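You operate a simulated robot arm through the tools that you are given. There is no shell and no other tool.

Carry out the task below with a simulated robot arm. There is one attempt and no reset: what you move stays moved.

TASK
The feeder line weeps: firm the squeeze wheel till the blue pool goes.
Fine: under half a turn further; feeder stays off; then wipe the stain under it with the purple wipe; wipe back, tray home, door shut. What is to be rubbed or washed off counts as gone when no trace of it is left.
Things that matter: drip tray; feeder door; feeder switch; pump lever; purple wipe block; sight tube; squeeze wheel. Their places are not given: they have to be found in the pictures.

Only the result counts: the job must be done as asked and must still hold three seconds after the hand-in. Knocking over, shifting, dropping, spilling or breaking anything else fails it.

THE ROBOT
A 7-joint arm with a fingered hand, fixed in place. Base frame: the origin is at the foot of the arm, x ahead of it, y to its left, z up. Units: m, rad, N and s.
Its first joint turns from -2.897 to 2.897 rad. Payload 4.7 kg.
Tool frame: the origin (TCP) lies between the finger pads and is the grasp point; the fingertips stand 0.036 m ahead of it; z points along the fingers, y is the line along which they close. Largest opening 0.12 m; the body of the gripper starts 0.042 m behind the TCP. The gripper is a hand of 5 fingers: y runs from the thumb to the fingers, the wrist lies at [-0.018, -0.122, -0.21] in the tool frame, and closing takes about 1.5 s.
Orientation is told as [roll, pitch, yaw] about the base's x, y, z axes, in that order, counted from this pose: with the fingers straight down and the wrist toward the robot, the tool's x, y and z point along [0, 1, 0], [1, 0, 0] and [0, 0, -1] of the base frame.

THE INTERFACE
- The arm moves only by the tool arm_command. Its argument "increments" is text: rows parted by semicolons, each of 6 numbers parted by spaces: the shift along the tool's x, y, z in units of 20 mm (1.0 is 20 mm), then the turn, a rotation vector about the tool's x, y, z in units of 6 degrees (1.0 is 6 degrees). In form: x y z rx ry rz; .... A call has 1 to 20 rows; each row shifts and turns the commanded pose from where the row before left it, along the tool's axes as they then stand. "gripper" is the gripper command, from -1 (fully open) to 1 (shut), values between in proportion, set as the call begins (left out, the last holds). A call with a number of a shift or a turn outside -1 to 1 is refused whole. Rows are played at 5 a second. More than 0.05 m and 0.15 rad between two rows, or a gripper value outside its range, and nothing of the call is played. Where a pose cannot be reached the arm comes as near as it can. A force on the tool above 40 N (or 10 N above the force at the start of the call, whichever is more), or a blocked arm, ends the call early, and 0.2 s more pass. Each finger travels about 0.045 m/s and halts on what it meets, pressing with about 33 N; the grip force reading is that of the motor and also rises with nothing between the fingers. The clock runs only during rows and for 0.2 s after the last one: add rows that do not move to give the fingers time. It gives the time, the measured TCP pose, the force on the tool (base axes), the opening and the grip force at its end, in the units of the frame above (readings bear some noise), with the torque about the TCP (base axes, N m) and any sound that the robot's microphone picked up.
- Cameras (640 x 400 px; columns grow to the right, rows downward): "scene" is fixed at [0.0487, 0.6493, 1.6231]; the picture's right is [-0.33, -0.94, 0.00], its down [-0.57, 0.20, -0.79] and it looks along [0.75, -0.26, -0.61] (base axes); focal length 317 px, centre (320, 200). "wrist" rides on the gripper at [0.073, -0.091, -0.143] in the tool frame; the picture's right is [-0.80, 0.28, -0.53], its down [-0.53, -0.73, 0.42] and it looks along [-0.27, 0.62, 0.74] (tool axes); focal length 234 px, centre (320, 200).
- snapshot(camera): a new picture of that camera. The clock stands still meanwhile.
- move_fingers(index, middle, ring, little, thumb_bend, thumb_turn): sets how far each is bent, from 0 (flat) to 1 (curled in); at 0.3 the hand is open as for a grip, at 0.7 the pads meet at the TCP. One left out holds its place. A second passes; each finger stops where it meets its share of the squeeze, and holds until it gets a number again. A gripper value or a shape takes the hand back. It gives what a move gives, with no picture; readings hold the bend of each and the force on index, middle, ring, little, thumb and palm. thumb_turn goes from beside the hand (0) to across from the fingers (1), as for a grip.
- preshape(shape): the hand has 5 fingers and takes this shape, open, in about a second: jaw (thumb against the fingers, like two jaws); tri (thumb and two fingers); tip (a fingertip pinch); poke (one finger out to press); point (the index stretched); flat (the hand flat); cup (the hand cupped); fist (a fist). The gripper value then closes the fingers along that shape, each until it touches; the sizes above hold for jaw. It gives what a move gives, with no picture.
- locate(camera, pixels): for up to 12 pixels [column, row] of the newest picture of that camera ("zoom" is the newest enlarged one), the place [x, y, z] in the base frame of the surface seen there, good to about 0.002 m. The clock stands still meanwhile.
- close_up(camera, box): a new picture of the part [left, top, right, bottom] of that camera's present view, enlarged. The clock stands still meanwhile.
- job_done(): hands the job in; it is judged then, once.

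Unless the task says otherwise, let go and move clear before handing in.

The tools are called after "Request:" by a JSON object that holds its "method" and its "body". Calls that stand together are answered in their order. arm_command: Moves the arm, as the interface text tells. Its arguments: {"type":"object","properties":{"increments":{"type":"string"},"gripper":{"type":"number"}},"required":["increments"]} The other tools are called the same way: preshape (shape) gives the hand a shape; move_fingers (index, middle, ring, little, thumb_bend, thumb_turn) moves the fingers one by one; snapshot (camera) takes a picture; locate (camera, pixels) gives the place of the surface under pixels of a picture; close_up (camera, box) takes an enlarged picture of a part of a camera's view; job_done () hands the job in.

At the start:

```text
time_s: 0.0
position: [0.5768, 0.2271, 1.2869]
ee_rot: [0.0, -0.001, 0.001]
contact_force: [0.0, -0.3, 1.0]
moment: [0.0, 0.01, 0.01]
grip_width: 0.1199
gripper_force: 0.1
shape: jaw
bend: [0.3, 0.3, 0.3, 0.3, 0.3, 0.98]
finger forces: [0.1, 0.0, 0.0, 0.0, 0.0, 0.1]
```

scene: 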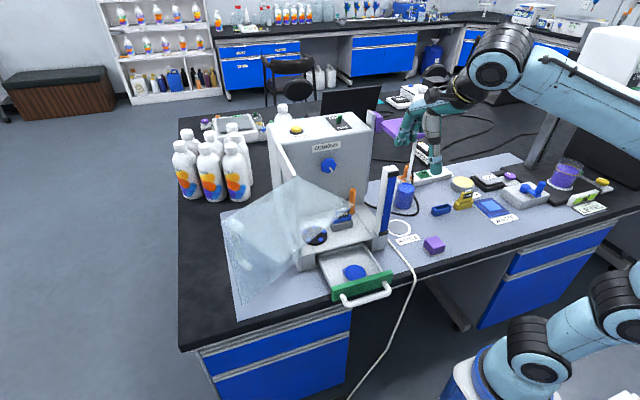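
wrist: 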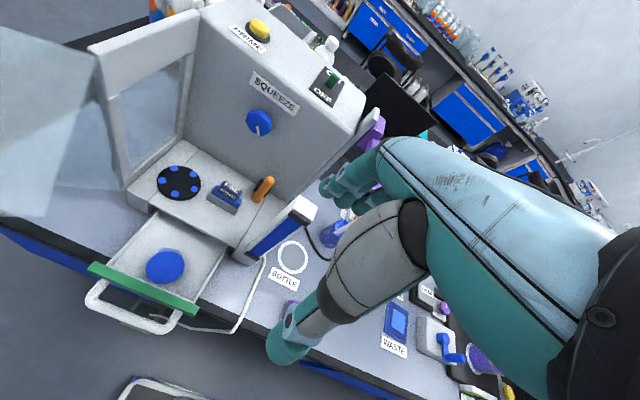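

The scene picture shows the feeder (about 330,160) with its blue squeeze wheel at (328,165), an open glass door, and a tray pulled out at (355,275) with a blue pool in it. I'll take close-ups to see the parts more clearly.

Request:
{"method": "close_up", "body": {"camera": "scene", "box": [220, 100, 420, 225]}}

Request:
{"method": "close_up", "body": {"camera": "scene", "box": [220, 190, 420, 315]}}

Request:
{"method": "close_up", "body": {"camera": "scene", "box": [380, 130, 620, 280]}}

Request:
{"method": "close_up", "body": {"camera": "wrist", "box": [80, 0, 400, 200]}}

Request:
{"method": "close_up", "body": {"camera": "wrist", "box": [60, 140, 380, 340]}}

```text
3.20 times, centred on (320, 162) of scene
```

zoom: 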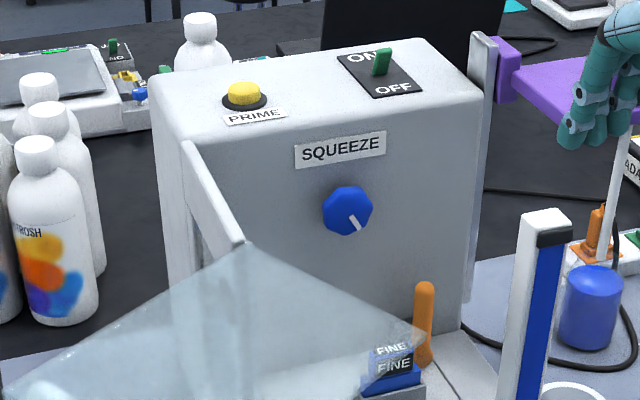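

```text
3.20 times, centred on (320, 252) of scene
```

zoom: 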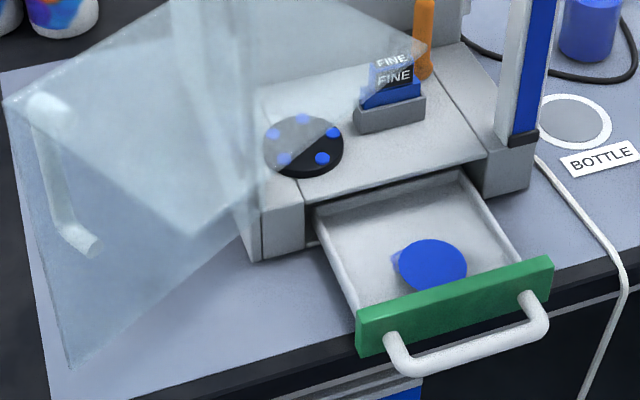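

```text
2.67 times, centred on (500, 205) of scene
```

zoom: 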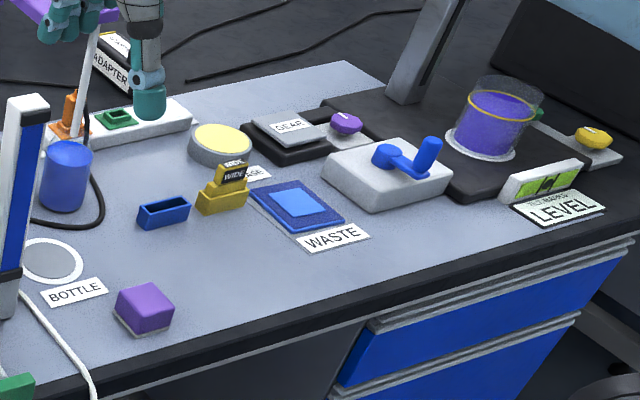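

```text
2.00 times, centred on (240, 100) of wrist
```

zoom: 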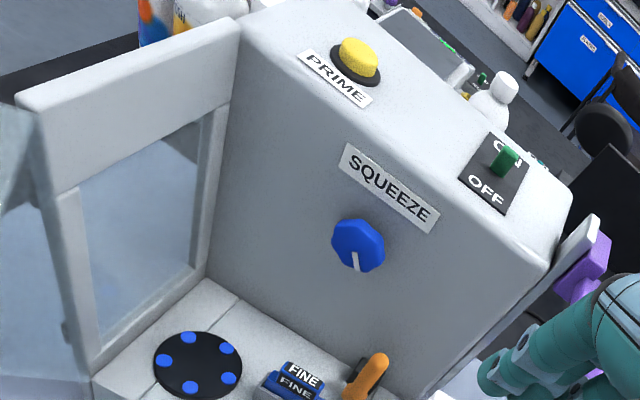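

```text
2.00 times, centred on (220, 240) of wrist
```

zoom: 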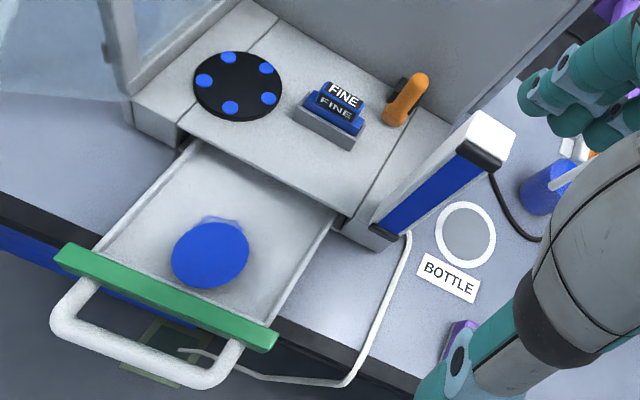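

The pictures show the parts clearly: blue wheel with a white pointer at scene (328,165), ON/OFF switch at (339,120), tray at (355,275) and a purple cube on a grey pad at (434,244). I'll get their places next.

Request:
{"method": "snapshot", "body": {"camera": "scene"}}

Request:
{"method": "locate", "body": {"camera": "scene", "pixels": [[328, 165], [339, 120], [297, 130], [355, 271], [343, 215], [352, 198], [434, 244], [362, 285], [378, 292], [315, 236], [387, 190], [300, 160]]}}

Request:
{"method": "locate", "body": {"camera": "scene", "pixels": [[250, 270], [280, 140], [300, 180], [240, 225], [250, 265], [320, 255], [400, 228], [462, 200], [440, 210], [400, 192], [375, 120], [209, 170]]}}

Request:
{"method": "close_up", "body": {"camera": "scene", "box": [310, 240, 410, 303]}}

Request:
{"method": "close_up", "body": {"camera": "scene", "box": [360, 90, 460, 152]}}

Request:
{"method": "close_up", "body": {"camera": "scene", "box": [300, 145, 356, 180]}}

```text
taken
```

scene: 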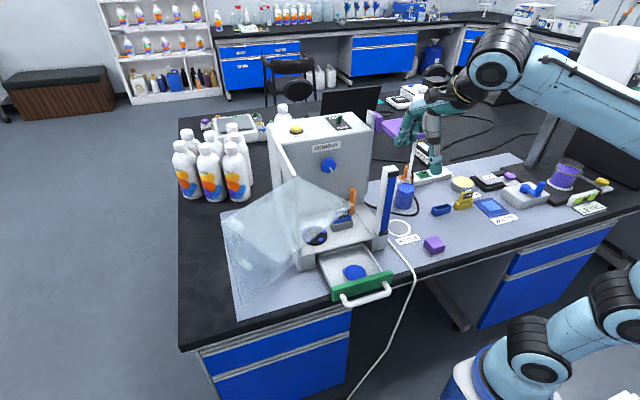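

```text
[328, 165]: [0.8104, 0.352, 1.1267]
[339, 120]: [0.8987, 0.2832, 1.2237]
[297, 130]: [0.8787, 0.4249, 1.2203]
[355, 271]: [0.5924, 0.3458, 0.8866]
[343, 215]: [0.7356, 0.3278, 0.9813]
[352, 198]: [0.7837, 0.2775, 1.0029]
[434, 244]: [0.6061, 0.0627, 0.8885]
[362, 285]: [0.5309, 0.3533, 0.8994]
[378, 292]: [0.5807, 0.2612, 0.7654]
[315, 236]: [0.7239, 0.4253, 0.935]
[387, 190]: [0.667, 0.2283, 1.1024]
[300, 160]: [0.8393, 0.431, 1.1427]
```

```text
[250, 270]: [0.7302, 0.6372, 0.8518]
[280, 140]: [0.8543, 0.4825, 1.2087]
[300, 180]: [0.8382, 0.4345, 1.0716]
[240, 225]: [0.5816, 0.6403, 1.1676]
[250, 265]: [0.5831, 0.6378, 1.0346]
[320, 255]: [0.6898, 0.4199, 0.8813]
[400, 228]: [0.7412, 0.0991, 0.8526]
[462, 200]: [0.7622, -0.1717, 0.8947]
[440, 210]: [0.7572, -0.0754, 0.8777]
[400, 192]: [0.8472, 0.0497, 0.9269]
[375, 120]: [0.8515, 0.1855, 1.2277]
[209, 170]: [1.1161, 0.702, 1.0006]
```

```text
6.35 times, centred on (360, 272) of scene
```

zoom: 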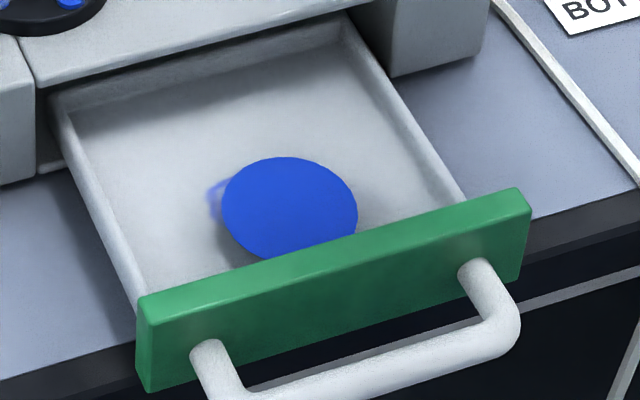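

```text
6.40 times, centred on (410, 121) of scene
```

zoom: 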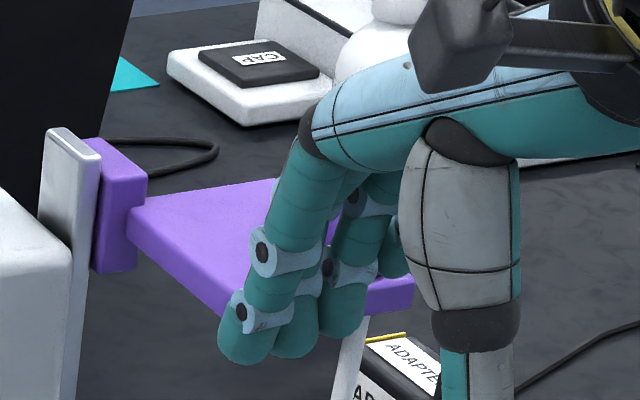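

```text
11.43 times, centred on (328, 162) of scene
```

zoom: 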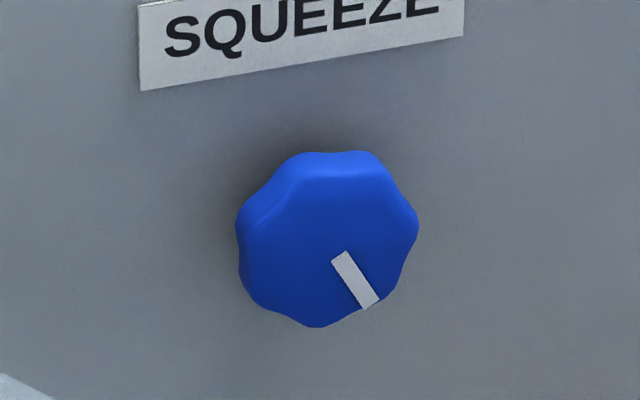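

The wheel sits at about (0.81,0.352,1.127) and is roughly 47 mm across; the table is at z≈0.852. A pale blue stain rim shows left of the pool in the tray close-up at (215,200). I'll survey the switch, the face, the sight tube and the door next.

Request:
{"method": "close_up", "body": {"camera": "scene", "box": [320, 108, 360, 133]}}

Request:
{"method": "close_up", "body": {"camera": "scene", "box": [260, 100, 420, 200]}}

Request:
{"method": "locate", "body": {"camera": "zoom", "pixels": [[200, 200], [300, 160], [400, 220], [240, 260], [340, 330], [400, 120], [160, 130], [60, 150], [440, 150], [470, 120], [520, 280], [540, 350]]}}

Request:
{"method": "close_up", "body": {"camera": "scene", "box": [210, 170, 370, 320]}}

Request:
{"method": "close_up", "body": {"camera": "wrist", "box": [270, 30, 390, 105]}}

Request:
{"method": "close_up", "body": {"camera": "scene", "box": [340, 160, 460, 260]}}

Request:
{"method": "locate", "body": {"camera": "zoom", "pixels": [[250, 40], [215, 40], [250, 300], [200, 380], [260, 350], [470, 440], [500, 430], [520, 480], [470, 460], [60, 180], [10, 280], [80, 300]]}}

```text
16.00 times, centred on (340, 120) of scene
```

zoom: 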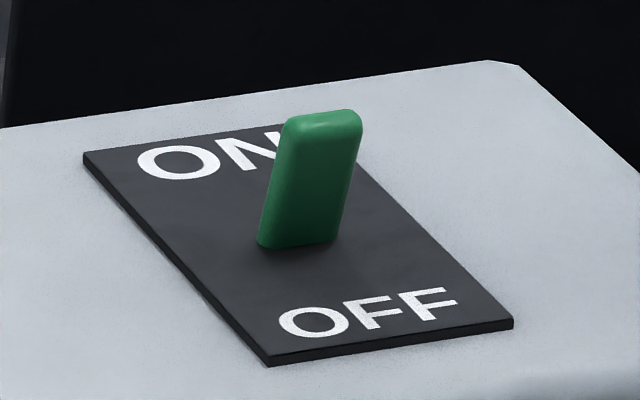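

```text
4.00 times, centred on (340, 150) of scene
```

zoom: 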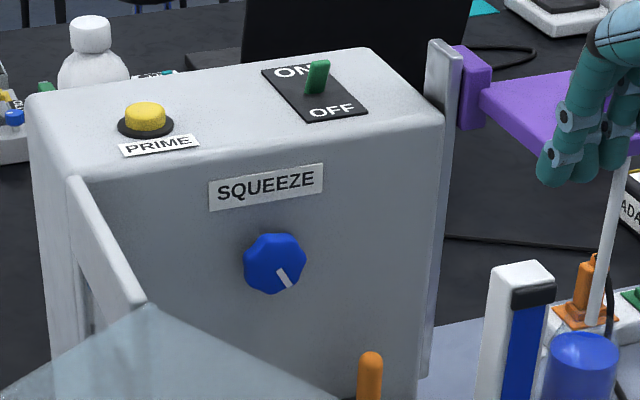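

```text
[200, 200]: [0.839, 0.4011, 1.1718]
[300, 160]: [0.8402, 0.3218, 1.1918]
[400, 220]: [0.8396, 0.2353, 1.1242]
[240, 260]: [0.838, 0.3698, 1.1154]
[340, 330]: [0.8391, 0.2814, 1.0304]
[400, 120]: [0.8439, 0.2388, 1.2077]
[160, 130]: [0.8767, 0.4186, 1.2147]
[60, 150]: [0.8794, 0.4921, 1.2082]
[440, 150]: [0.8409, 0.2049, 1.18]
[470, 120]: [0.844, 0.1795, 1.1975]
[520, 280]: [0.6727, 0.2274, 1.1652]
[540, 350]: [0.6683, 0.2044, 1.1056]
```

```text
2.67 times, centred on (290, 245) of scene
```

zoom: 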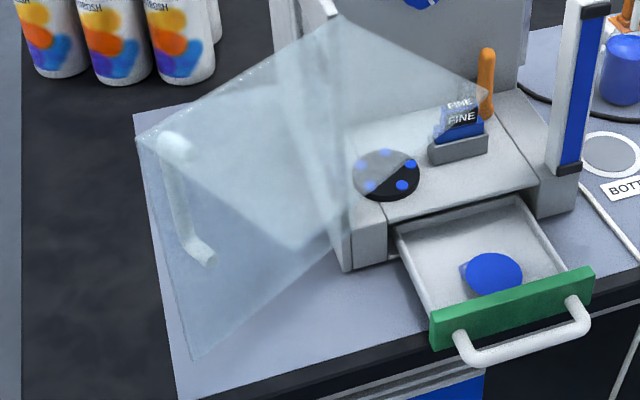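

```text
5.33 times, centred on (330, 68) of wrist
```

zoom: 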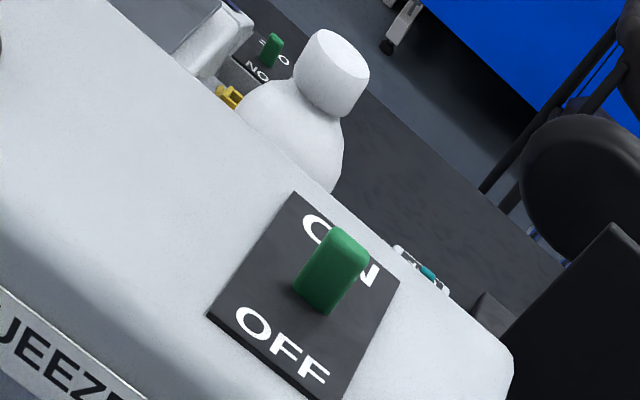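

```text
4.00 times, centred on (400, 210) of scene
```

zoom: 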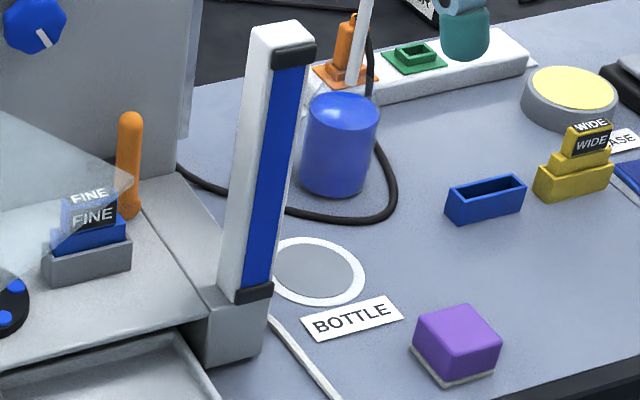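

```text
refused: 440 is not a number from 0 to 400
```

The face is flat at x≈0.839 (y 0.20–0.48), the switch leans toward ON or stands tilted, and the glass door looks like a bent leaf with a top pane at scene (340,190). I'll locate the door's corners, the sight tube and the tray precisely.

Request:
{"method": "close_up", "body": {"camera": "scene", "box": [210, 160, 370, 260]}}

Request:
{"method": "locate", "body": {"camera": "zoom", "pixels": [[270, 70], [330, 90], [400, 120], [420, 150], [450, 130], [500, 155], [480, 190], [340, 280], [400, 240], [250, 230], [60, 200], [160, 120]]}}

Request:
{"method": "close_up", "body": {"camera": "scene", "box": [210, 220, 370, 320]}}

Request:
{"method": "locate", "body": {"camera": "zoom", "pixels": [[70, 60], [120, 150], [100, 350], [350, 160], [350, 190], [360, 240], [420, 130], [40, 10], [300, 60], [300, 200], [440, 220], [500, 170]]}}

Request:
{"method": "close_up", "body": {"camera": "scene", "box": [340, 160, 460, 235]}}

Request:
{"method": "locate", "body": {"camera": "zoom", "pixels": [[270, 35], [310, 60], [280, 160], [230, 280], [210, 360], [170, 380], [130, 190], [80, 290], [40, 290], [260, 300], [340, 270], [460, 200]]}}

Request:
{"method": "close_up", "body": {"camera": "scene", "box": [310, 240, 410, 303]}}

Request:
{"method": "locate", "body": {"camera": "zoom", "pixels": [[290, 210], [217, 205], [230, 120], [100, 150], [330, 55], [420, 180], [150, 300], [510, 195], [200, 350], [350, 375], [470, 270], [340, 280]]}}

```text
4.00 times, centred on (290, 210) of scene
```

zoom: 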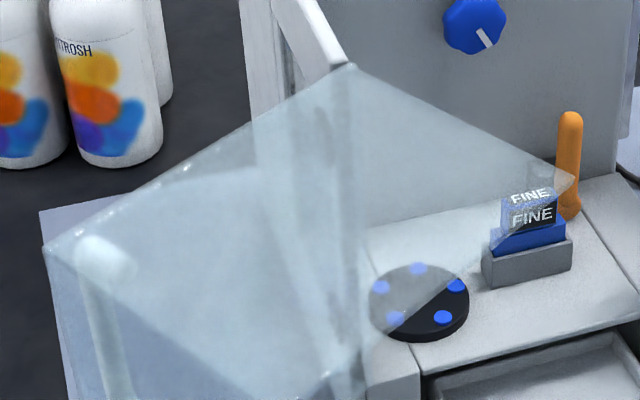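

```text
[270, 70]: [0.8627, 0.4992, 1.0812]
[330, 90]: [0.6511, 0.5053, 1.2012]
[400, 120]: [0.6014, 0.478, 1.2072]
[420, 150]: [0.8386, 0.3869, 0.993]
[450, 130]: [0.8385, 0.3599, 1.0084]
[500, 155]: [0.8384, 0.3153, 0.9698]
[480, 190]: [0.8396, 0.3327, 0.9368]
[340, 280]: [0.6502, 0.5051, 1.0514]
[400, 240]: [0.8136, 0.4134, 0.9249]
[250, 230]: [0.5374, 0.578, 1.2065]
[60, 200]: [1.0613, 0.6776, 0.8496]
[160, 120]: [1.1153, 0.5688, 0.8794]
```

```text
4.00 times, centred on (290, 270) of scene
```

zoom: 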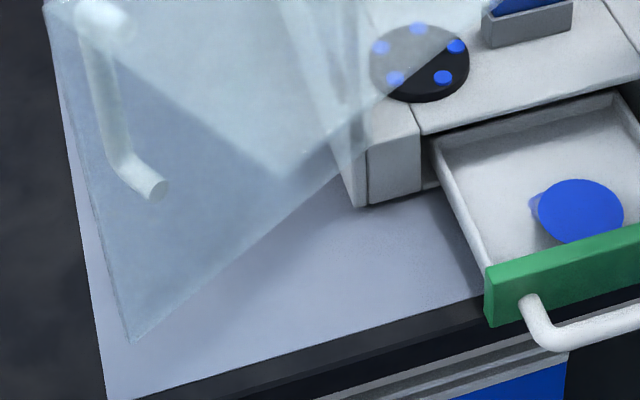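

```text
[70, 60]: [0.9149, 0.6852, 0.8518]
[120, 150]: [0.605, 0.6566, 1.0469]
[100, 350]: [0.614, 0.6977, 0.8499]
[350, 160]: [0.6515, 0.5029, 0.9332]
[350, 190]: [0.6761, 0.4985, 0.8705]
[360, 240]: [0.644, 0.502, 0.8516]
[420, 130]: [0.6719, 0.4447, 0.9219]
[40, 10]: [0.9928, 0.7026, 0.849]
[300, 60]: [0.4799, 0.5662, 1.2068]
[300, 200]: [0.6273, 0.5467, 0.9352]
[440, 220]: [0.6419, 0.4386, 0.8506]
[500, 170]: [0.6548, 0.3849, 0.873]
```

```text
5.33 times, centred on (400, 198) of scene
```

zoom: 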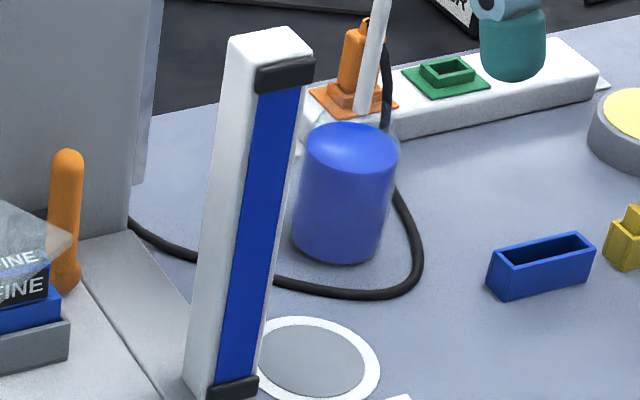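

```text
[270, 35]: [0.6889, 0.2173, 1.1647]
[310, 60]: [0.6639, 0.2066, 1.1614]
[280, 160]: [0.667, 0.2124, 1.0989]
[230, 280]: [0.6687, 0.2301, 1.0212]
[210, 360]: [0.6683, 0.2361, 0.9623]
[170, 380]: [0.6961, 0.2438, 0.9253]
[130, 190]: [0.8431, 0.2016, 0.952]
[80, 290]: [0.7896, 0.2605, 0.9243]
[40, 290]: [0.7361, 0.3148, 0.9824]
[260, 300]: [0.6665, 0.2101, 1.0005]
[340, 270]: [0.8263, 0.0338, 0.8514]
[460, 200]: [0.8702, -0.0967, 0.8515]
```

```text
6.35 times, centred on (360, 272) of scene
```

zoom: 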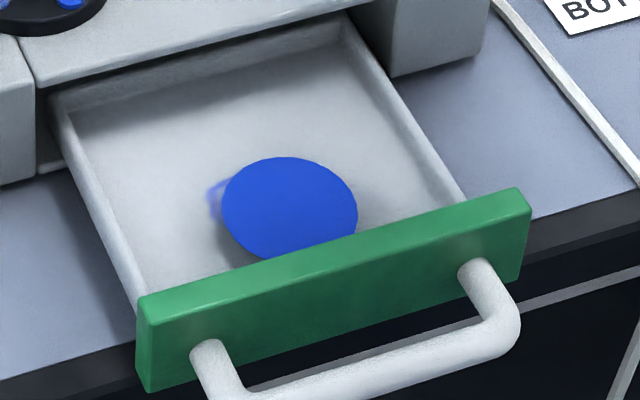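

```text
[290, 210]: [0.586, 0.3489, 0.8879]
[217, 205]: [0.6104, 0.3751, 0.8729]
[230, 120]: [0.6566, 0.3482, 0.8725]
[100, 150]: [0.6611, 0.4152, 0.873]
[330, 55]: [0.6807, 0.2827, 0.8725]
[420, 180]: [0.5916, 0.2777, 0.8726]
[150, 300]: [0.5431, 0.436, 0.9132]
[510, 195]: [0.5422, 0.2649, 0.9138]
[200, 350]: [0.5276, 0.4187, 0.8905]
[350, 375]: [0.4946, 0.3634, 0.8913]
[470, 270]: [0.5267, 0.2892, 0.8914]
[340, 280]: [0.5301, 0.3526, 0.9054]
```

Top pane of the door is at z≈1.207 and covers y>0.41 at x<0.655; the sight tube stands at (0.68,0.225) up to z≈1.165, so I have a corridor y≈0.25–0.40 to the wheel. I'll look at the hand itself and then choose a hand shape.

Request:
{"method": "close_up", "body": {"camera": "scene", "box": [380, 20, 580, 200]}}

Request:
{"method": "close_up", "body": {"camera": "wrist", "box": [240, 100, 560, 400]}}

Request:
{"method": "close_up", "body": {"camera": "scene", "box": [310, 240, 410, 303]}}

Request:
{"method": "locate", "body": {"camera": "scene", "pixels": [[420, 135], [408, 132], [432, 110], [435, 165], [434, 244], [434, 238], [428, 250], [442, 252], [434, 252], [424, 244], [443, 240]]}}

```text
2.22 times, centred on (480, 110) of scene
```

zoom: 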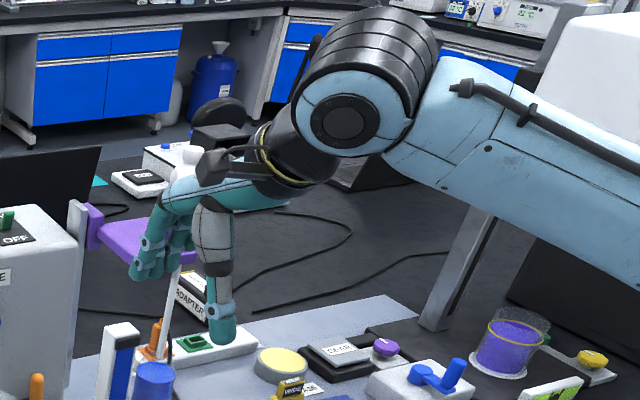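

```text
1.33 times, centred on (400, 250) of wrist
```

zoom: 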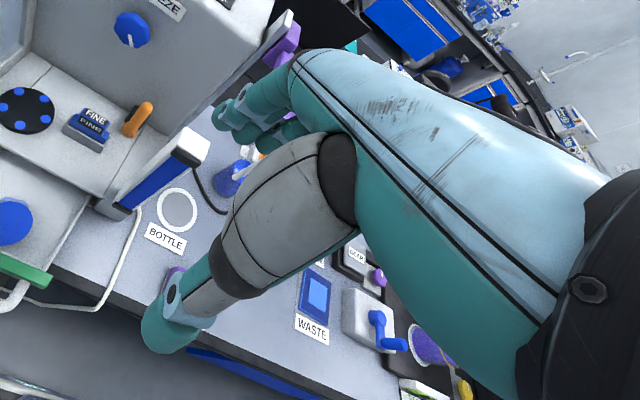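

```text
6.35 times, centred on (360, 272) of scene
```

zoom: 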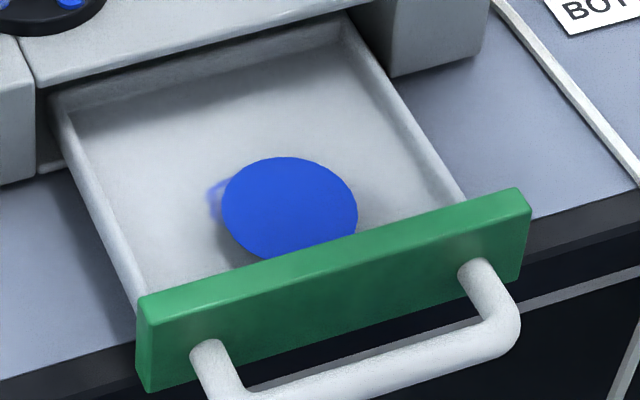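

```text
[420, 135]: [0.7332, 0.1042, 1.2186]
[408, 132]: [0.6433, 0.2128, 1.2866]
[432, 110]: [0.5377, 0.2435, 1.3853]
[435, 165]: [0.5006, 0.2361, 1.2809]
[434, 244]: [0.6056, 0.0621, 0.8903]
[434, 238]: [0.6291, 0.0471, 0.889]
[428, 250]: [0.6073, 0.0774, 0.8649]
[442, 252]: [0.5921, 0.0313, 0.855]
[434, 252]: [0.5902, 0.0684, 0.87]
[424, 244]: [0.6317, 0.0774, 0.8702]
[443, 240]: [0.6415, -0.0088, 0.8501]
```

The hand at scene (420,120) has its fingers ahead and the thumb behind. To grip the wheel along +x with the wrist above-right I have to turn the hand by about 150°, so I'll do that in free air in steps, starting with a small lift.

Request:
{"method": "arm_command", "body": {"increments": "0 0 -1 0 0 0; 0 0 -1 0 0 0; 0 0 0 -0.387 -0.934 -0.934; 0 0 0 -0.387 -0.934 -0.934; 0 0 0 -0.387 -0.934 -0.934; 0 0 0 -0.387 -0.934 -0.934; 0 0 0 -0.387 -0.934 -0.934; 0 0 0 -0.387 -0.934 -0.934"}}

```text
time_s: 1.8
position: [0.5793, 0.228, 1.3284]
ee_rot: [-0.624, -0.053, 0.626]
contact_force: [0.4, 0.2, 0.6]
moment: [-0.03, -0.02, -0.03]
grip_width: 0.1195
gripper_force: 0.1
shape: jaw
bend: [0.3, 0.3, 0.3, 0.3, 0.3, 0.98]
finger forces: [0.1, 0.0, 0.0, 0.1, 0.1, 0.0]
```

The arm follows the turn exactly with no force (rot [-0.624,-0.053,0.626]). I'll continue the reorientation.

Request:
{"method": "arm_command", "body": {"increments": "0 0 0 -0.387 -0.934 -0.934; 0 0 0 -0.387 -0.934 -0.934; 0 0 0 -0.387 -0.934 -0.934; 0 0 0 -0.387 -0.934 -0.934; 0 0 0 -0.387 -0.934 -0.934; 0 0 0 -0.387 -0.934 -0.934"}}

Request:
{"method": "snapshot", "body": {"camera": "scene"}}

```text
time_s: 3.2
position: [0.576, 0.2269, 1.3278]
ee_rot: [-1.172, 0.261, 1.173]
contact_force: [0.2, -0.4, 0.1]
moment: [0.0, -0.02, -0.03]
grip_width: 0.1196
gripper_force: 0.2
shape: jaw
bend: [0.3, 0.3, 0.3, 0.3, 0.3, 0.98]
finger forces: [0.0, 0.1, 0.0, 0.0, 0.0, 0.1]
```

```text
taken
```

scene: 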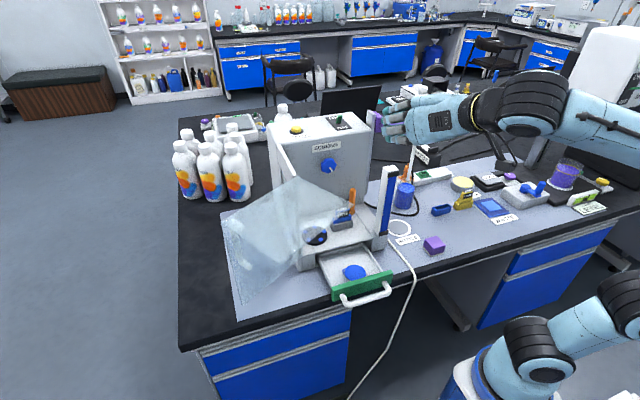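

The hand now points forward-left over the bench (around (430,115)) and nothing is touched. I'll finish the last six rows of the turn.

Request:
{"method": "arm_command", "body": {"increments": "0 0 0 -0.387 -0.934 -0.934; 0 0 0 -0.387 -0.934 -0.934; 0 0 0 -0.387 -0.934 -0.934; 0 0 0 -0.387 -0.934 -0.934; 0 0 0 -0.387 -0.934 -0.934; 0 0 0 -0.387 -0.934 -0.934"}}

Request:
{"method": "snapshot", "body": {"camera": "scene"}}

Request:
{"method": "snapshot", "body": {"camera": "wrist"}}

```text
time_s: 4.6
position: [0.5781, 0.2275, 1.3276]
ee_rot: [-1.574, 0.785, 1.57]
contact_force: [-0.3, -0.1, -0.9]
moment: [0.02, -0.01, -0.04]
grip_width: 0.1195
gripper_force: 0.1
shape: jaw
bend: [0.3, 0.3, 0.3, 0.3, 0.3, 0.98]
finger forces: [0.0, 0.1, 0.1, 0.1, 0.0, 0.0]
```

```text
taken
```

scene: 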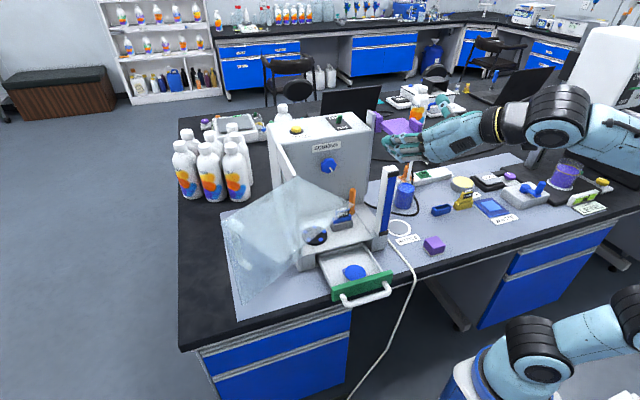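

```text
taken
```

wrist: 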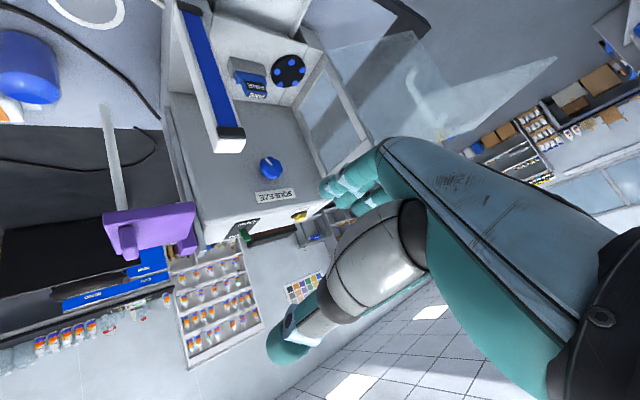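

The tool now points along +x with the wrist above-right (rot [-1.574,0.785,1.57]) and the arm had no trouble. I'll test rolling back 60° about the tool axis so I have room to turn the wheel clockwise later.

Request:
{"method": "arm_command", "body": {"increments": "0 0 0 0 0 -1; 0 0 0 0 0 -1; 0 0 0 0 0 -1; 0 0 0 0 0 -1; 0 0 0 0 0 -1; 0 0 0 0 0 -1; 0 0 0 0 0 -1; 0 0 0 0 0 -1; 0 0 0 0 0 -1; 0 0 0 0 0 -1"}}

Request:
{"method": "snapshot", "body": {"camera": "scene"}}

Request:
{"method": "snapshot", "body": {"camera": "wrist"}}

```text
time_s: 6.8
position: [0.5776, 0.2281, 1.3263]
ee_rot: [1.565, 1.306, -1.574]
contact_force: [-0.3, 0.3, -0.5]
moment: [-0.02, 0.04, 0.02]
grip_width: 0.1195
gripper_force: 0.1
shape: jaw
bend: [0.3, 0.3, 0.3, 0.3, 0.3, 0.98]
finger forces: [0.0, 0.0, 0.0, 0.0, 0.0, 0.0]
```

```text
taken
```

scene: 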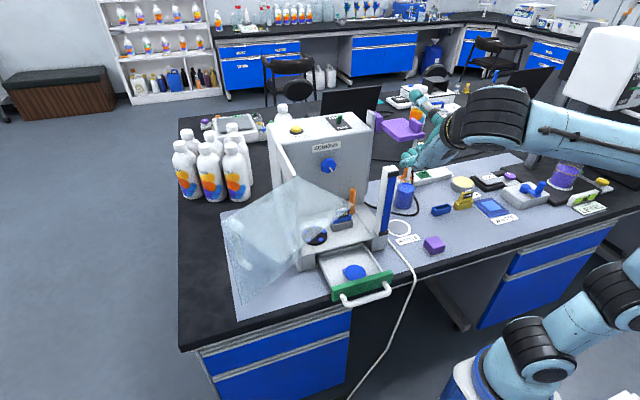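

```text
taken
```

wrist: 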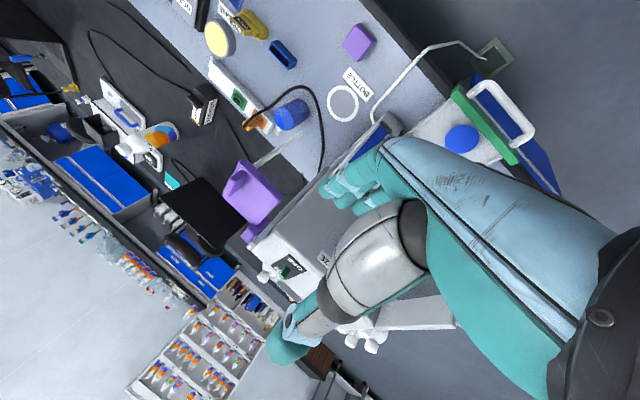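

Rolling to α≈-15° works without any strain. Before approaching, I'll measure the wheel's edges precisely and look at the hand.

Request:
{"method": "close_up", "body": {"camera": "scene", "box": [300, 145, 356, 180]}}

Request:
{"method": "locate", "body": {"camera": "zoom", "pixels": [[260, 235], [405, 235], [330, 165], [330, 310], [330, 240], [300, 160], [250, 280], [340, 255], [370, 300], [390, 280], [242, 220], [415, 215]]}}

Request:
{"method": "close_up", "body": {"camera": "scene", "box": [380, 70, 500, 180]}}

```text
11.43 times, centred on (328, 162) of scene
```

zoom: 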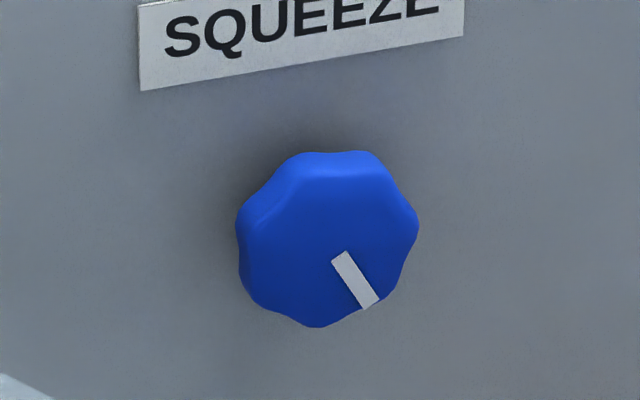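

```text
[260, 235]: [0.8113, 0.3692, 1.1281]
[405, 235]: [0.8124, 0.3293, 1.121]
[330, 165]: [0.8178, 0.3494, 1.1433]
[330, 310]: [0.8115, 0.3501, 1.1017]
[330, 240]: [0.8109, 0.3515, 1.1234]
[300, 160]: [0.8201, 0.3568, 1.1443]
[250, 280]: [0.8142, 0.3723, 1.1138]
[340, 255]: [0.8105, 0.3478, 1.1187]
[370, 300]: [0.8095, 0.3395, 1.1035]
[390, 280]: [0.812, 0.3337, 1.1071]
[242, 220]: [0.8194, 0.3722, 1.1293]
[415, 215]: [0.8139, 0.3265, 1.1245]
```

```text
3.64 times, centred on (440, 125) of scene
```

zoom: 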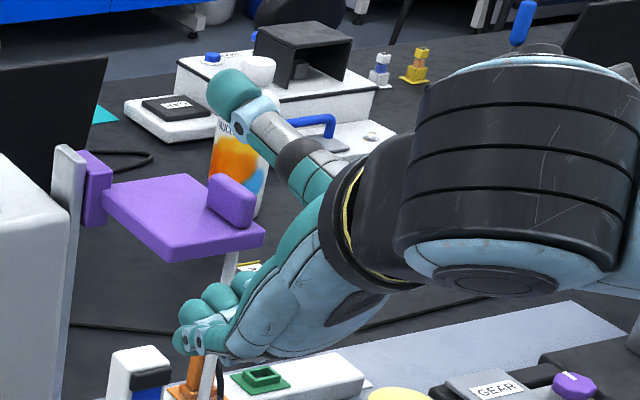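

The wheel's centre is about (0.81,0.350,1.1225), diameter 47 mm, pointer at roughly 5 o'clock. I'll measure the hand's own extent at zoom (180,345), (230,100) and others before threading it between tube and pane.

Request:
{"method": "close_up", "body": {"camera": "scene", "box": [380, 70, 500, 180]}}

Request:
{"method": "locate", "body": {"camera": "zoom", "pixels": [[230, 90], [265, 125], [300, 165], [190, 310], [180, 340], [200, 340], [220, 300], [240, 280], [240, 340], [300, 270], [350, 240], [320, 320]]}}

```text
3.64 times, centred on (440, 125) of scene
```

zoom: 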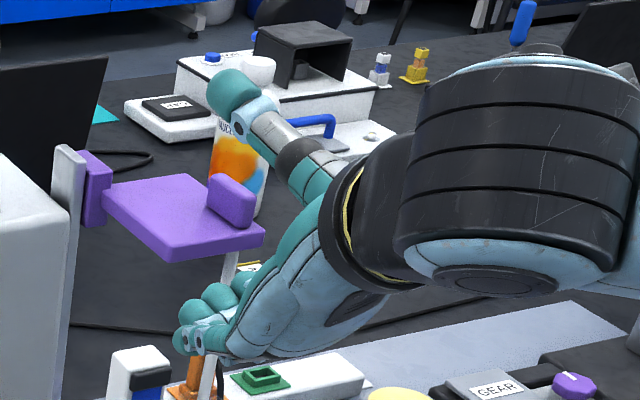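

```text
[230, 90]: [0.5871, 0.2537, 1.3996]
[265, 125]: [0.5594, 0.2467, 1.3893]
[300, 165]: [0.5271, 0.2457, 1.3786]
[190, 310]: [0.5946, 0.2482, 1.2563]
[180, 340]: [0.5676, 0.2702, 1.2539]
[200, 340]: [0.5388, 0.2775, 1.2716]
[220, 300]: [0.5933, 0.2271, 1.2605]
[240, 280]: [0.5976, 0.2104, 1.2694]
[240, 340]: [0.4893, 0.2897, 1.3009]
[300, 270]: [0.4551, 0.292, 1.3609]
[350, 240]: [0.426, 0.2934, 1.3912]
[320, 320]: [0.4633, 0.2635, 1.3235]
```

Hand extent in tool x is about -0.062 to +0.03, thumb opposing near x=0. I'll roll to α=0, go to (0.70,0.315) at height, then descend between tube and pane to wheel height.

Request:
{"method": "arm_command", "body": {"increments": "0 0 0 0 0 1; 0 0 0 0 0 1; 0 0 0 0 0 0.5; -0.62 0 0.87 0 0 0; -0.62 0 0.87 0 0 0; -0.62 0 0.87 0 0 0; -0.62 0 0.87 0 0 0; -0.62 0 0.87 0 0 0; -0.62 0 0.87 0 0 0; -0.62 0 0.87 0 0 0"}}

Request:
{"method": "snapshot", "body": {"camera": "scene"}}

```text
time_s: 9.0
position: [0.6988, 0.3124, 1.329]
ee_rot: [-1.913, 1.568, 1.226]
contact_force: [-0.7, -0.6, 0.0]
moment: [0.01, 0.05, 0.02]
grip_width: 0.1196
gripper_force: 0.1
shape: jaw
bend: [0.3, 0.3, 0.3, 0.3, 0.3, 0.98]
finger forces: [0.0, 0.0, 0.0, 0.1, 0.0, 0.0]
```

```text
taken
```

scene: 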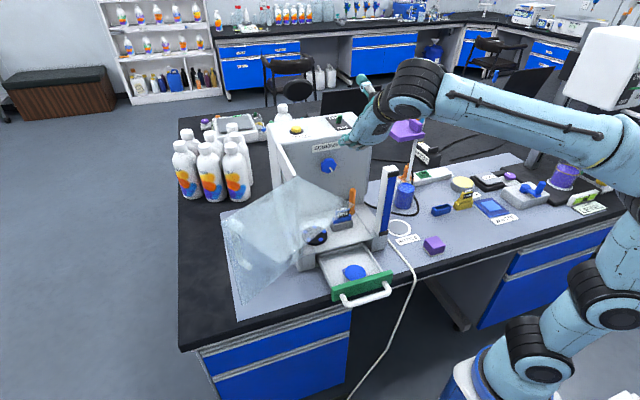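

The hand is at (0.699,0.312,1.329) with everything clear. I'll descend in two steps, watching forces.

Request:
{"method": "arm_command", "body": {"increments": "0 0.9 0 0 0 0; 0 0.9 0 0 0 0; 0 0.9 0 0 0 0; 0 0.9 0 0 0 0; 0 0.9 0 0 0 0; 0 0.9 0 0 0 0"}}

Request:
{"method": "snapshot", "body": {"camera": "scene"}}

Request:
{"method": "close_up", "body": {"camera": "scene", "box": [280, 90, 440, 230]}}

```text
time_s: 10.4
position: [0.7002, 0.3141, 1.2184]
ee_rot: [-1.638, 1.57, 1.503]
contact_force: [0.5, -0.1, -0.1]
moment: [0.01, 0.0, 0.01]
grip_width: 0.1196
gripper_force: 0.1
shape: jaw
bend: [0.3, 0.3, 0.3, 0.3, 0.3, 0.98]
finger forces: [0.1, 0.0, 0.0, 0.0, 0.0, 0.1]
```

```text
taken
```

scene: 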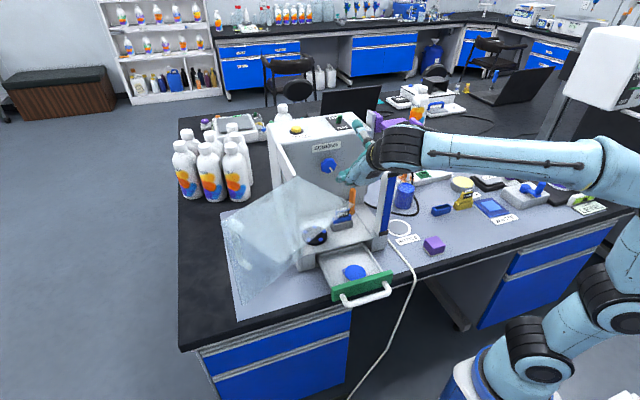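

```text
2.86 times, centred on (360, 160) of scene
```

zoom: 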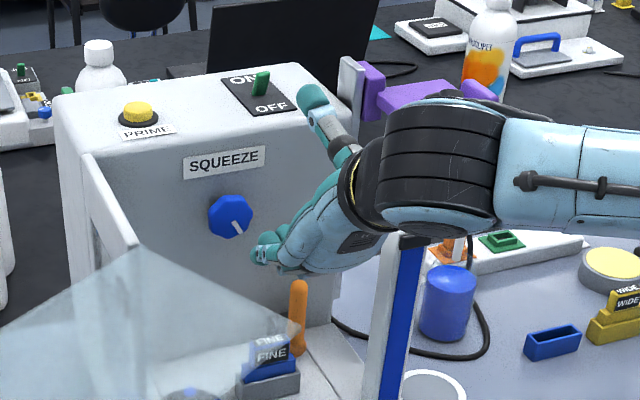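

The wrist joint (zoom (430,160)) appears close to the sight tube's top. I'll measure the arm's underside before descending further.

Request:
{"method": "locate", "body": {"camera": "zoom", "pixels": [[430, 160], [400, 225], [440, 232], [380, 215], [350, 190], [470, 225], [540, 220], [600, 225], [320, 255], [260, 250], [330, 120], [410, 245]]}}

Request:
{"method": "snapshot", "body": {"camera": "wrist"}}

```text
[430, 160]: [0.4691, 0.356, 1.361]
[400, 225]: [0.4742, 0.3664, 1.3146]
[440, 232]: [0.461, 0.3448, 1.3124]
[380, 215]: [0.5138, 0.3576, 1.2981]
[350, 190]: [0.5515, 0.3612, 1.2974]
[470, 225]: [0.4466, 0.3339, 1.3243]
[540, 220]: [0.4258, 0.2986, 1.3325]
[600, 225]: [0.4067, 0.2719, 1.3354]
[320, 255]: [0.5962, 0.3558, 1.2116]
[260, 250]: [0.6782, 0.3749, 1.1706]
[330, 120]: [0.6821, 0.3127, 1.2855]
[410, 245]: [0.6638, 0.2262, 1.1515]
```

```text
taken
```

wrist: 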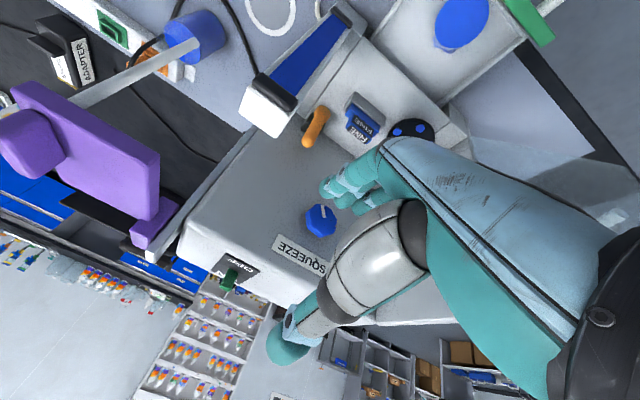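

The arm's underside is well clear (z≈1.30 around (0.47,0.35)). I'll descend the remaining 96 mm to the wheel height.

Request:
{"method": "arm_command", "body": {"increments": "0 0.96 0 0 0 0; 0 0.96 0 0 0 0; 0 0.96 0 0 0 0; 0 0.96 0 0 0 0; 0 0.96 0 0 0 0"}}

Request:
{"method": "close_up", "body": {"camera": "scene", "box": [280, 90, 440, 230]}}

Request:
{"method": "snapshot", "body": {"camera": "wrist"}}

```text
time_s: 11.6
position: [0.6991, 0.3147, 1.1242]
ee_rot: [-1.682, 1.571, 1.46]
contact_force: [-0.4, 1.1, 0.4]
moment: [0.0, 0.0, 0.0]
grip_width: 0.1196
gripper_force: 0.2
shape: jaw
bend: [0.3, 0.3, 0.3, 0.3, 0.3, 0.98]
finger forces: [0.1, 0.0, 0.1, 0.0, 0.0, 0.1]
```

```text
2.86 times, centred on (360, 160) of scene
```

zoom: 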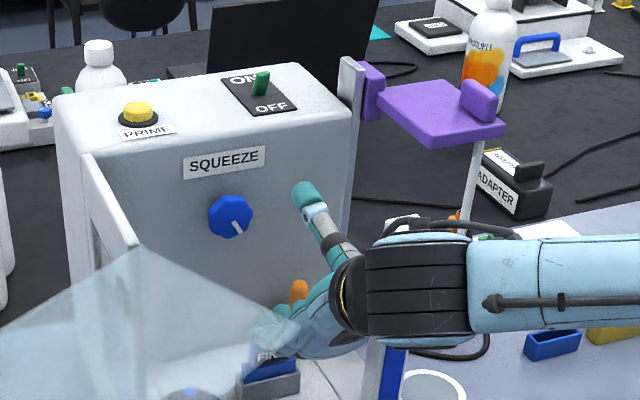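

```text
taken
```

wrist: 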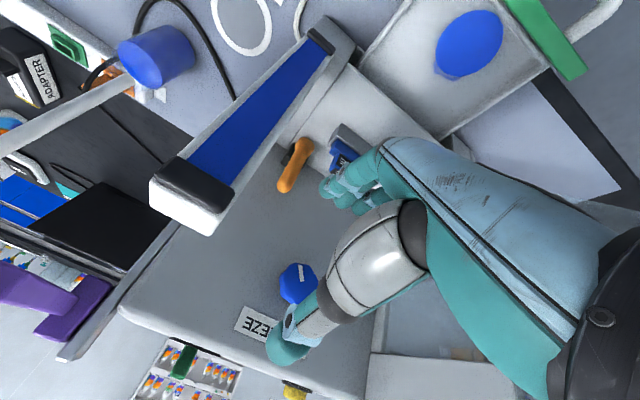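

At wheel height with no contact. I'll check the orange lever's top and the fingers' positions in the wrist view before moving forward-left.

Request:
{"method": "locate", "body": {"camera": "wrist", "pixels": [[285, 185], [300, 145], [330, 190], [360, 205], [345, 140], [290, 355], [300, 320], [298, 285], [345, 245], [390, 160], [300, 270], [470, 80]]}}

Request:
{"method": "locate", "body": {"camera": "scene", "pixels": [[362, 163], [355, 158], [348, 205], [352, 210], [360, 205], [365, 215], [380, 165], [375, 175], [354, 190], [370, 200]]}}

```text
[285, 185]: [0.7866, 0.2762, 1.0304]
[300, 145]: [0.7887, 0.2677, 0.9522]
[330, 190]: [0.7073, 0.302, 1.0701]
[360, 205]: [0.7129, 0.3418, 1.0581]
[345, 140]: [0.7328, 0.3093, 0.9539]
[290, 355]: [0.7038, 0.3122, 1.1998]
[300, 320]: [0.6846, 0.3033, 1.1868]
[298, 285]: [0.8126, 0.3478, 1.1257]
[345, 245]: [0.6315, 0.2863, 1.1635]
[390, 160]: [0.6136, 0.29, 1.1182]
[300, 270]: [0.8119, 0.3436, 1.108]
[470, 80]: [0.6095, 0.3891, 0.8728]
```

```text
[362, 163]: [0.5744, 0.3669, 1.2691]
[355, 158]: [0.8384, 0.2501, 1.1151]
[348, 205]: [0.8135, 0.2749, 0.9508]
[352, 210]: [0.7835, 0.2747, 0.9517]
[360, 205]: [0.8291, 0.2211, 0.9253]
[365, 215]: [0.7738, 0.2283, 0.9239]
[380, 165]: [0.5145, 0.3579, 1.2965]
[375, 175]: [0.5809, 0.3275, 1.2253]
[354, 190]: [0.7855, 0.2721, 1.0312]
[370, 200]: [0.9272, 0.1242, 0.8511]
```

Lever top is at z≈1.035, y≈0.276, below and right of the fingers' path. I'll move forward-left to about (0.784,0.350) around the wheel.

Request:
{"method": "arm_command", "body": {"increments": "-0.36 0.02 0.85 0 0 0; -0.36 0.02 0.85 0 0 0; -0.36 0.02 0.85 0 0 0; -0.36 0.02 0.85 0 0 0; -0.33 0.02 0.6 0 0 0"}}

Request:
{"method": "close_up", "body": {"camera": "scene", "box": [280, 90, 440, 230]}}

Request:
{"method": "snapshot", "body": {"camera": "wrist"}}

```text
time_s: 12.8
position: [0.7786, 0.35, 1.122]
ee_rot: [-1.627, 1.569, 1.515]
contact_force: [0.0, 0.0, -0.5]
moment: [0.05, 0.05, -0.03]
grip_width: 0.1197
gripper_force: 0.1
shape: jaw
bend: [0.3, 0.3, 0.3, 0.3, 0.3, 0.98]
finger forces: [0.1, 0.0, 0.0, 0.0, 0.1, 0.0]
```

```text
2.86 times, centred on (360, 160) of scene
```

zoom: 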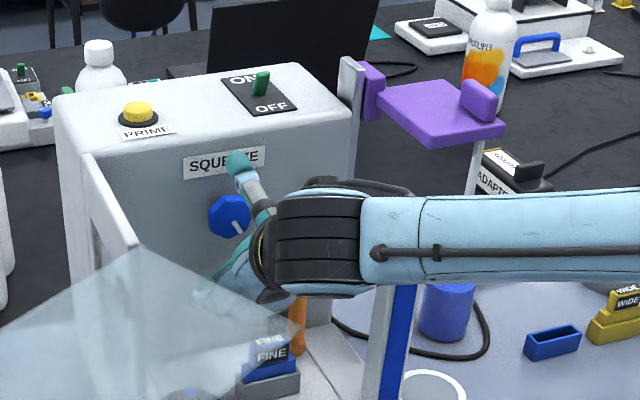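

```text
taken
```

wrist: 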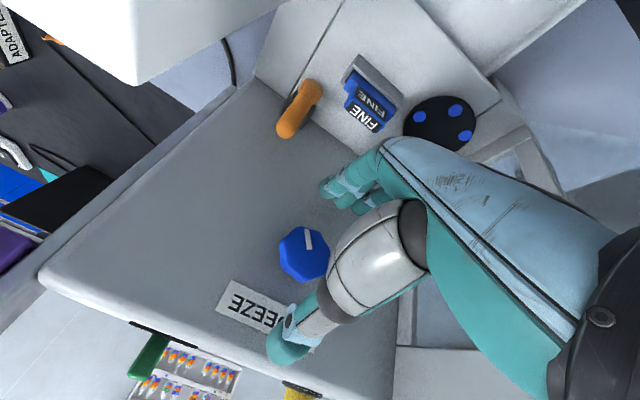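

The wheel sits between thumb and fingers; TCP is at x=0.7786. I'll check where the fingertips stand along x before going a bit deeper.

Request:
{"method": "locate", "body": {"camera": "wrist", "pixels": [[270, 355], [272, 335], [285, 360], [322, 185], [328, 178], [325, 193], [340, 190], [356, 208], [370, 212], [305, 260], [283, 250], [325, 270]]}}

Request:
{"method": "close_up", "body": {"camera": "wrist", "box": [220, 140, 460, 380]}}

```text
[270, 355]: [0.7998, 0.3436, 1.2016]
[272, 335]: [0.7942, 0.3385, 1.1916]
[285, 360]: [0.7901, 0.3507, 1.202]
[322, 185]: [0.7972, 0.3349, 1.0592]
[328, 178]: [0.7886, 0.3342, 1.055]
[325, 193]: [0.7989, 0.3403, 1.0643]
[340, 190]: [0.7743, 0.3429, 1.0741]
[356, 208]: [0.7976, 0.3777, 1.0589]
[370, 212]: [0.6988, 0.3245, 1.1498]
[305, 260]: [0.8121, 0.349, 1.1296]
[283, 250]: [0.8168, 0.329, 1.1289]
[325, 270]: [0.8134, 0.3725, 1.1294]
```

```text
1.67 times, centred on (340, 260) of wrist
```

zoom: 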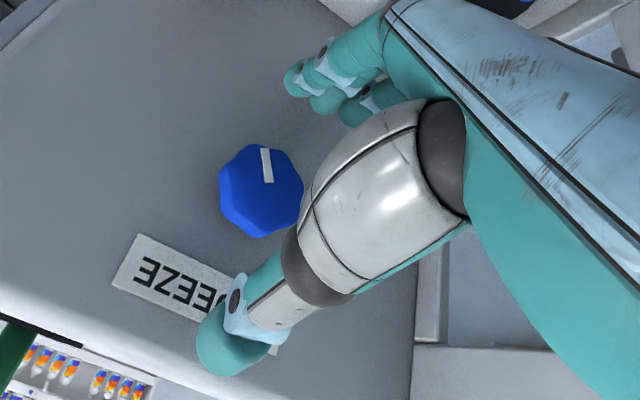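

Open fingertips stand only ~22 mm ahead of the TCP, so I can go 16 mm deeper safely (tips ≤0.832, wall 0.839).

Request:
{"method": "arm_command", "body": {"increments": "0 0 0.4 0 0 0; 0 0 0.42 0 0 0"}}

Request:
{"method": "move_fingers", "body": {"index": 0.45, "middle": 0.45, "thumb_bend": 0.45}}

Request:
{"method": "close_up", "body": {"camera": "wrist", "box": [220, 140, 460, 380]}}

Request:
{"method": "close_up", "body": {"camera": "scene", "box": [300, 130, 380, 200]}}

```text
time_s: 13.4
position: [0.7951, 0.3496, 1.1199]
ee_rot: [-0.388, 1.57, 2.755]
contact_force: [0.3, 0.2, 0.5]
moment: [0.0, 0.0, 0.0]
grip_width: 0.1196
gripper_force: 0.2
shape: jaw
bend: [0.3, 0.3, 0.3, 0.3, 0.3, 0.98]
finger forces: [0.0, 0.0, 0.0, 0.0, 0.1, 0.0]
```

```text
time_s: 14.4
position: [0.7954, 0.3499, 1.1213]
ee_rot: [-1.068, 1.571, 2.072]
contact_force: [0.0, -0.1, -0.3]
moment: [0.02, -0.02, 0.0]
grip_width: 0.0789
gripper_force: 0.1
shape: fingers
bend: [0.45, 0.45, 0.3, 0.3, 0.45, 0.98]
finger forces: [0.1, 0.0, 0.0, 0.1, 0.0, 0.0]
```

```text
1.67 times, centred on (340, 260) of wrist
```

zoom: 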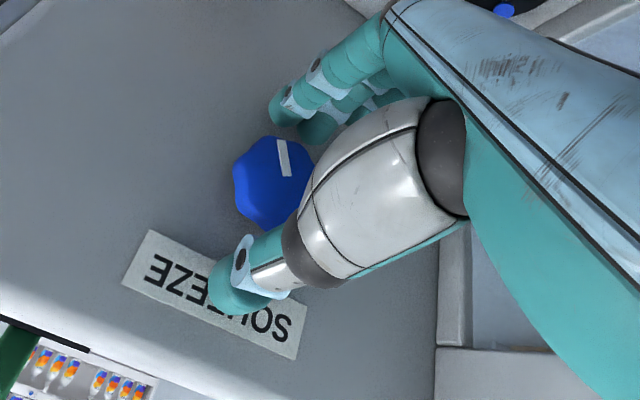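

```text
5.71 times, centred on (340, 165) of scene
```

zoom: 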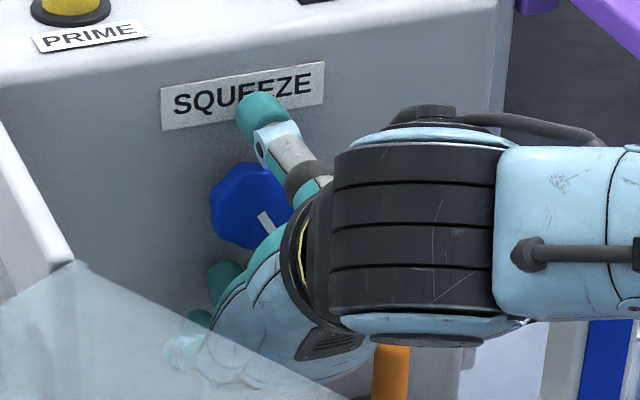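

Grip width is 79 mm with no contact, and the wheel is centred between the tips. I'll check how near the tips are to the wall and keep closing.

Request:
{"method": "locate", "body": {"camera": "zoom", "pixels": [[250, 110], [245, 125], [255, 110]]}}

Request:
{"method": "move_fingers", "body": {"index": 0.53, "middle": 0.53, "thumb_bend": 0.53}}

Request:
{"method": "close_up", "body": {"camera": "wrist", "box": [220, 140, 460, 380]}}

Request:
{"method": "locate", "body": {"camera": "zoom", "pixels": [[225, 290], [215, 270], [275, 110], [300, 125], [270, 180], [240, 190], [240, 300]]}}

```text
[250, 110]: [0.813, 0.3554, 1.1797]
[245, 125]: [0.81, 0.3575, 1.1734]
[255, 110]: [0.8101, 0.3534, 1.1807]
```

```text
time_s: 15.4
position: [0.7942, 0.3492, 1.1228]
ee_rot: [-1.081, 1.57, 2.062]
contact_force: [0.5, -0.3, 0.0]
moment: [0.01, -0.01, -0.01]
grip_width: 0.0548
gripper_force: 0.0
shape: fingers
bend: [0.53, 0.53, 0.3, 0.3, 0.53, 0.98]
finger forces: [0.0, 0.0, 0.0, 0.0, 0.0, 0.1]
```

```text
1.67 times, centred on (340, 260) of wrist
```

zoom: 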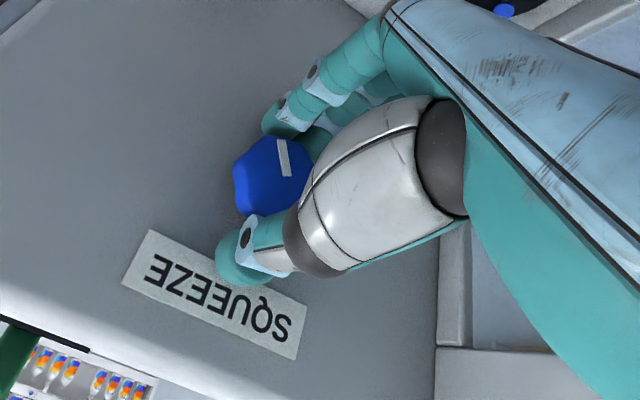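

```text
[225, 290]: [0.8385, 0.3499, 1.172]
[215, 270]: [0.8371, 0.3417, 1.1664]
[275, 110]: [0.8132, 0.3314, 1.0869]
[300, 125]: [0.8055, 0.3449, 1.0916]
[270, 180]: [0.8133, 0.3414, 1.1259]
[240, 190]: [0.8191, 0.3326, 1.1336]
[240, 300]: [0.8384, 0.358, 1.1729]
```

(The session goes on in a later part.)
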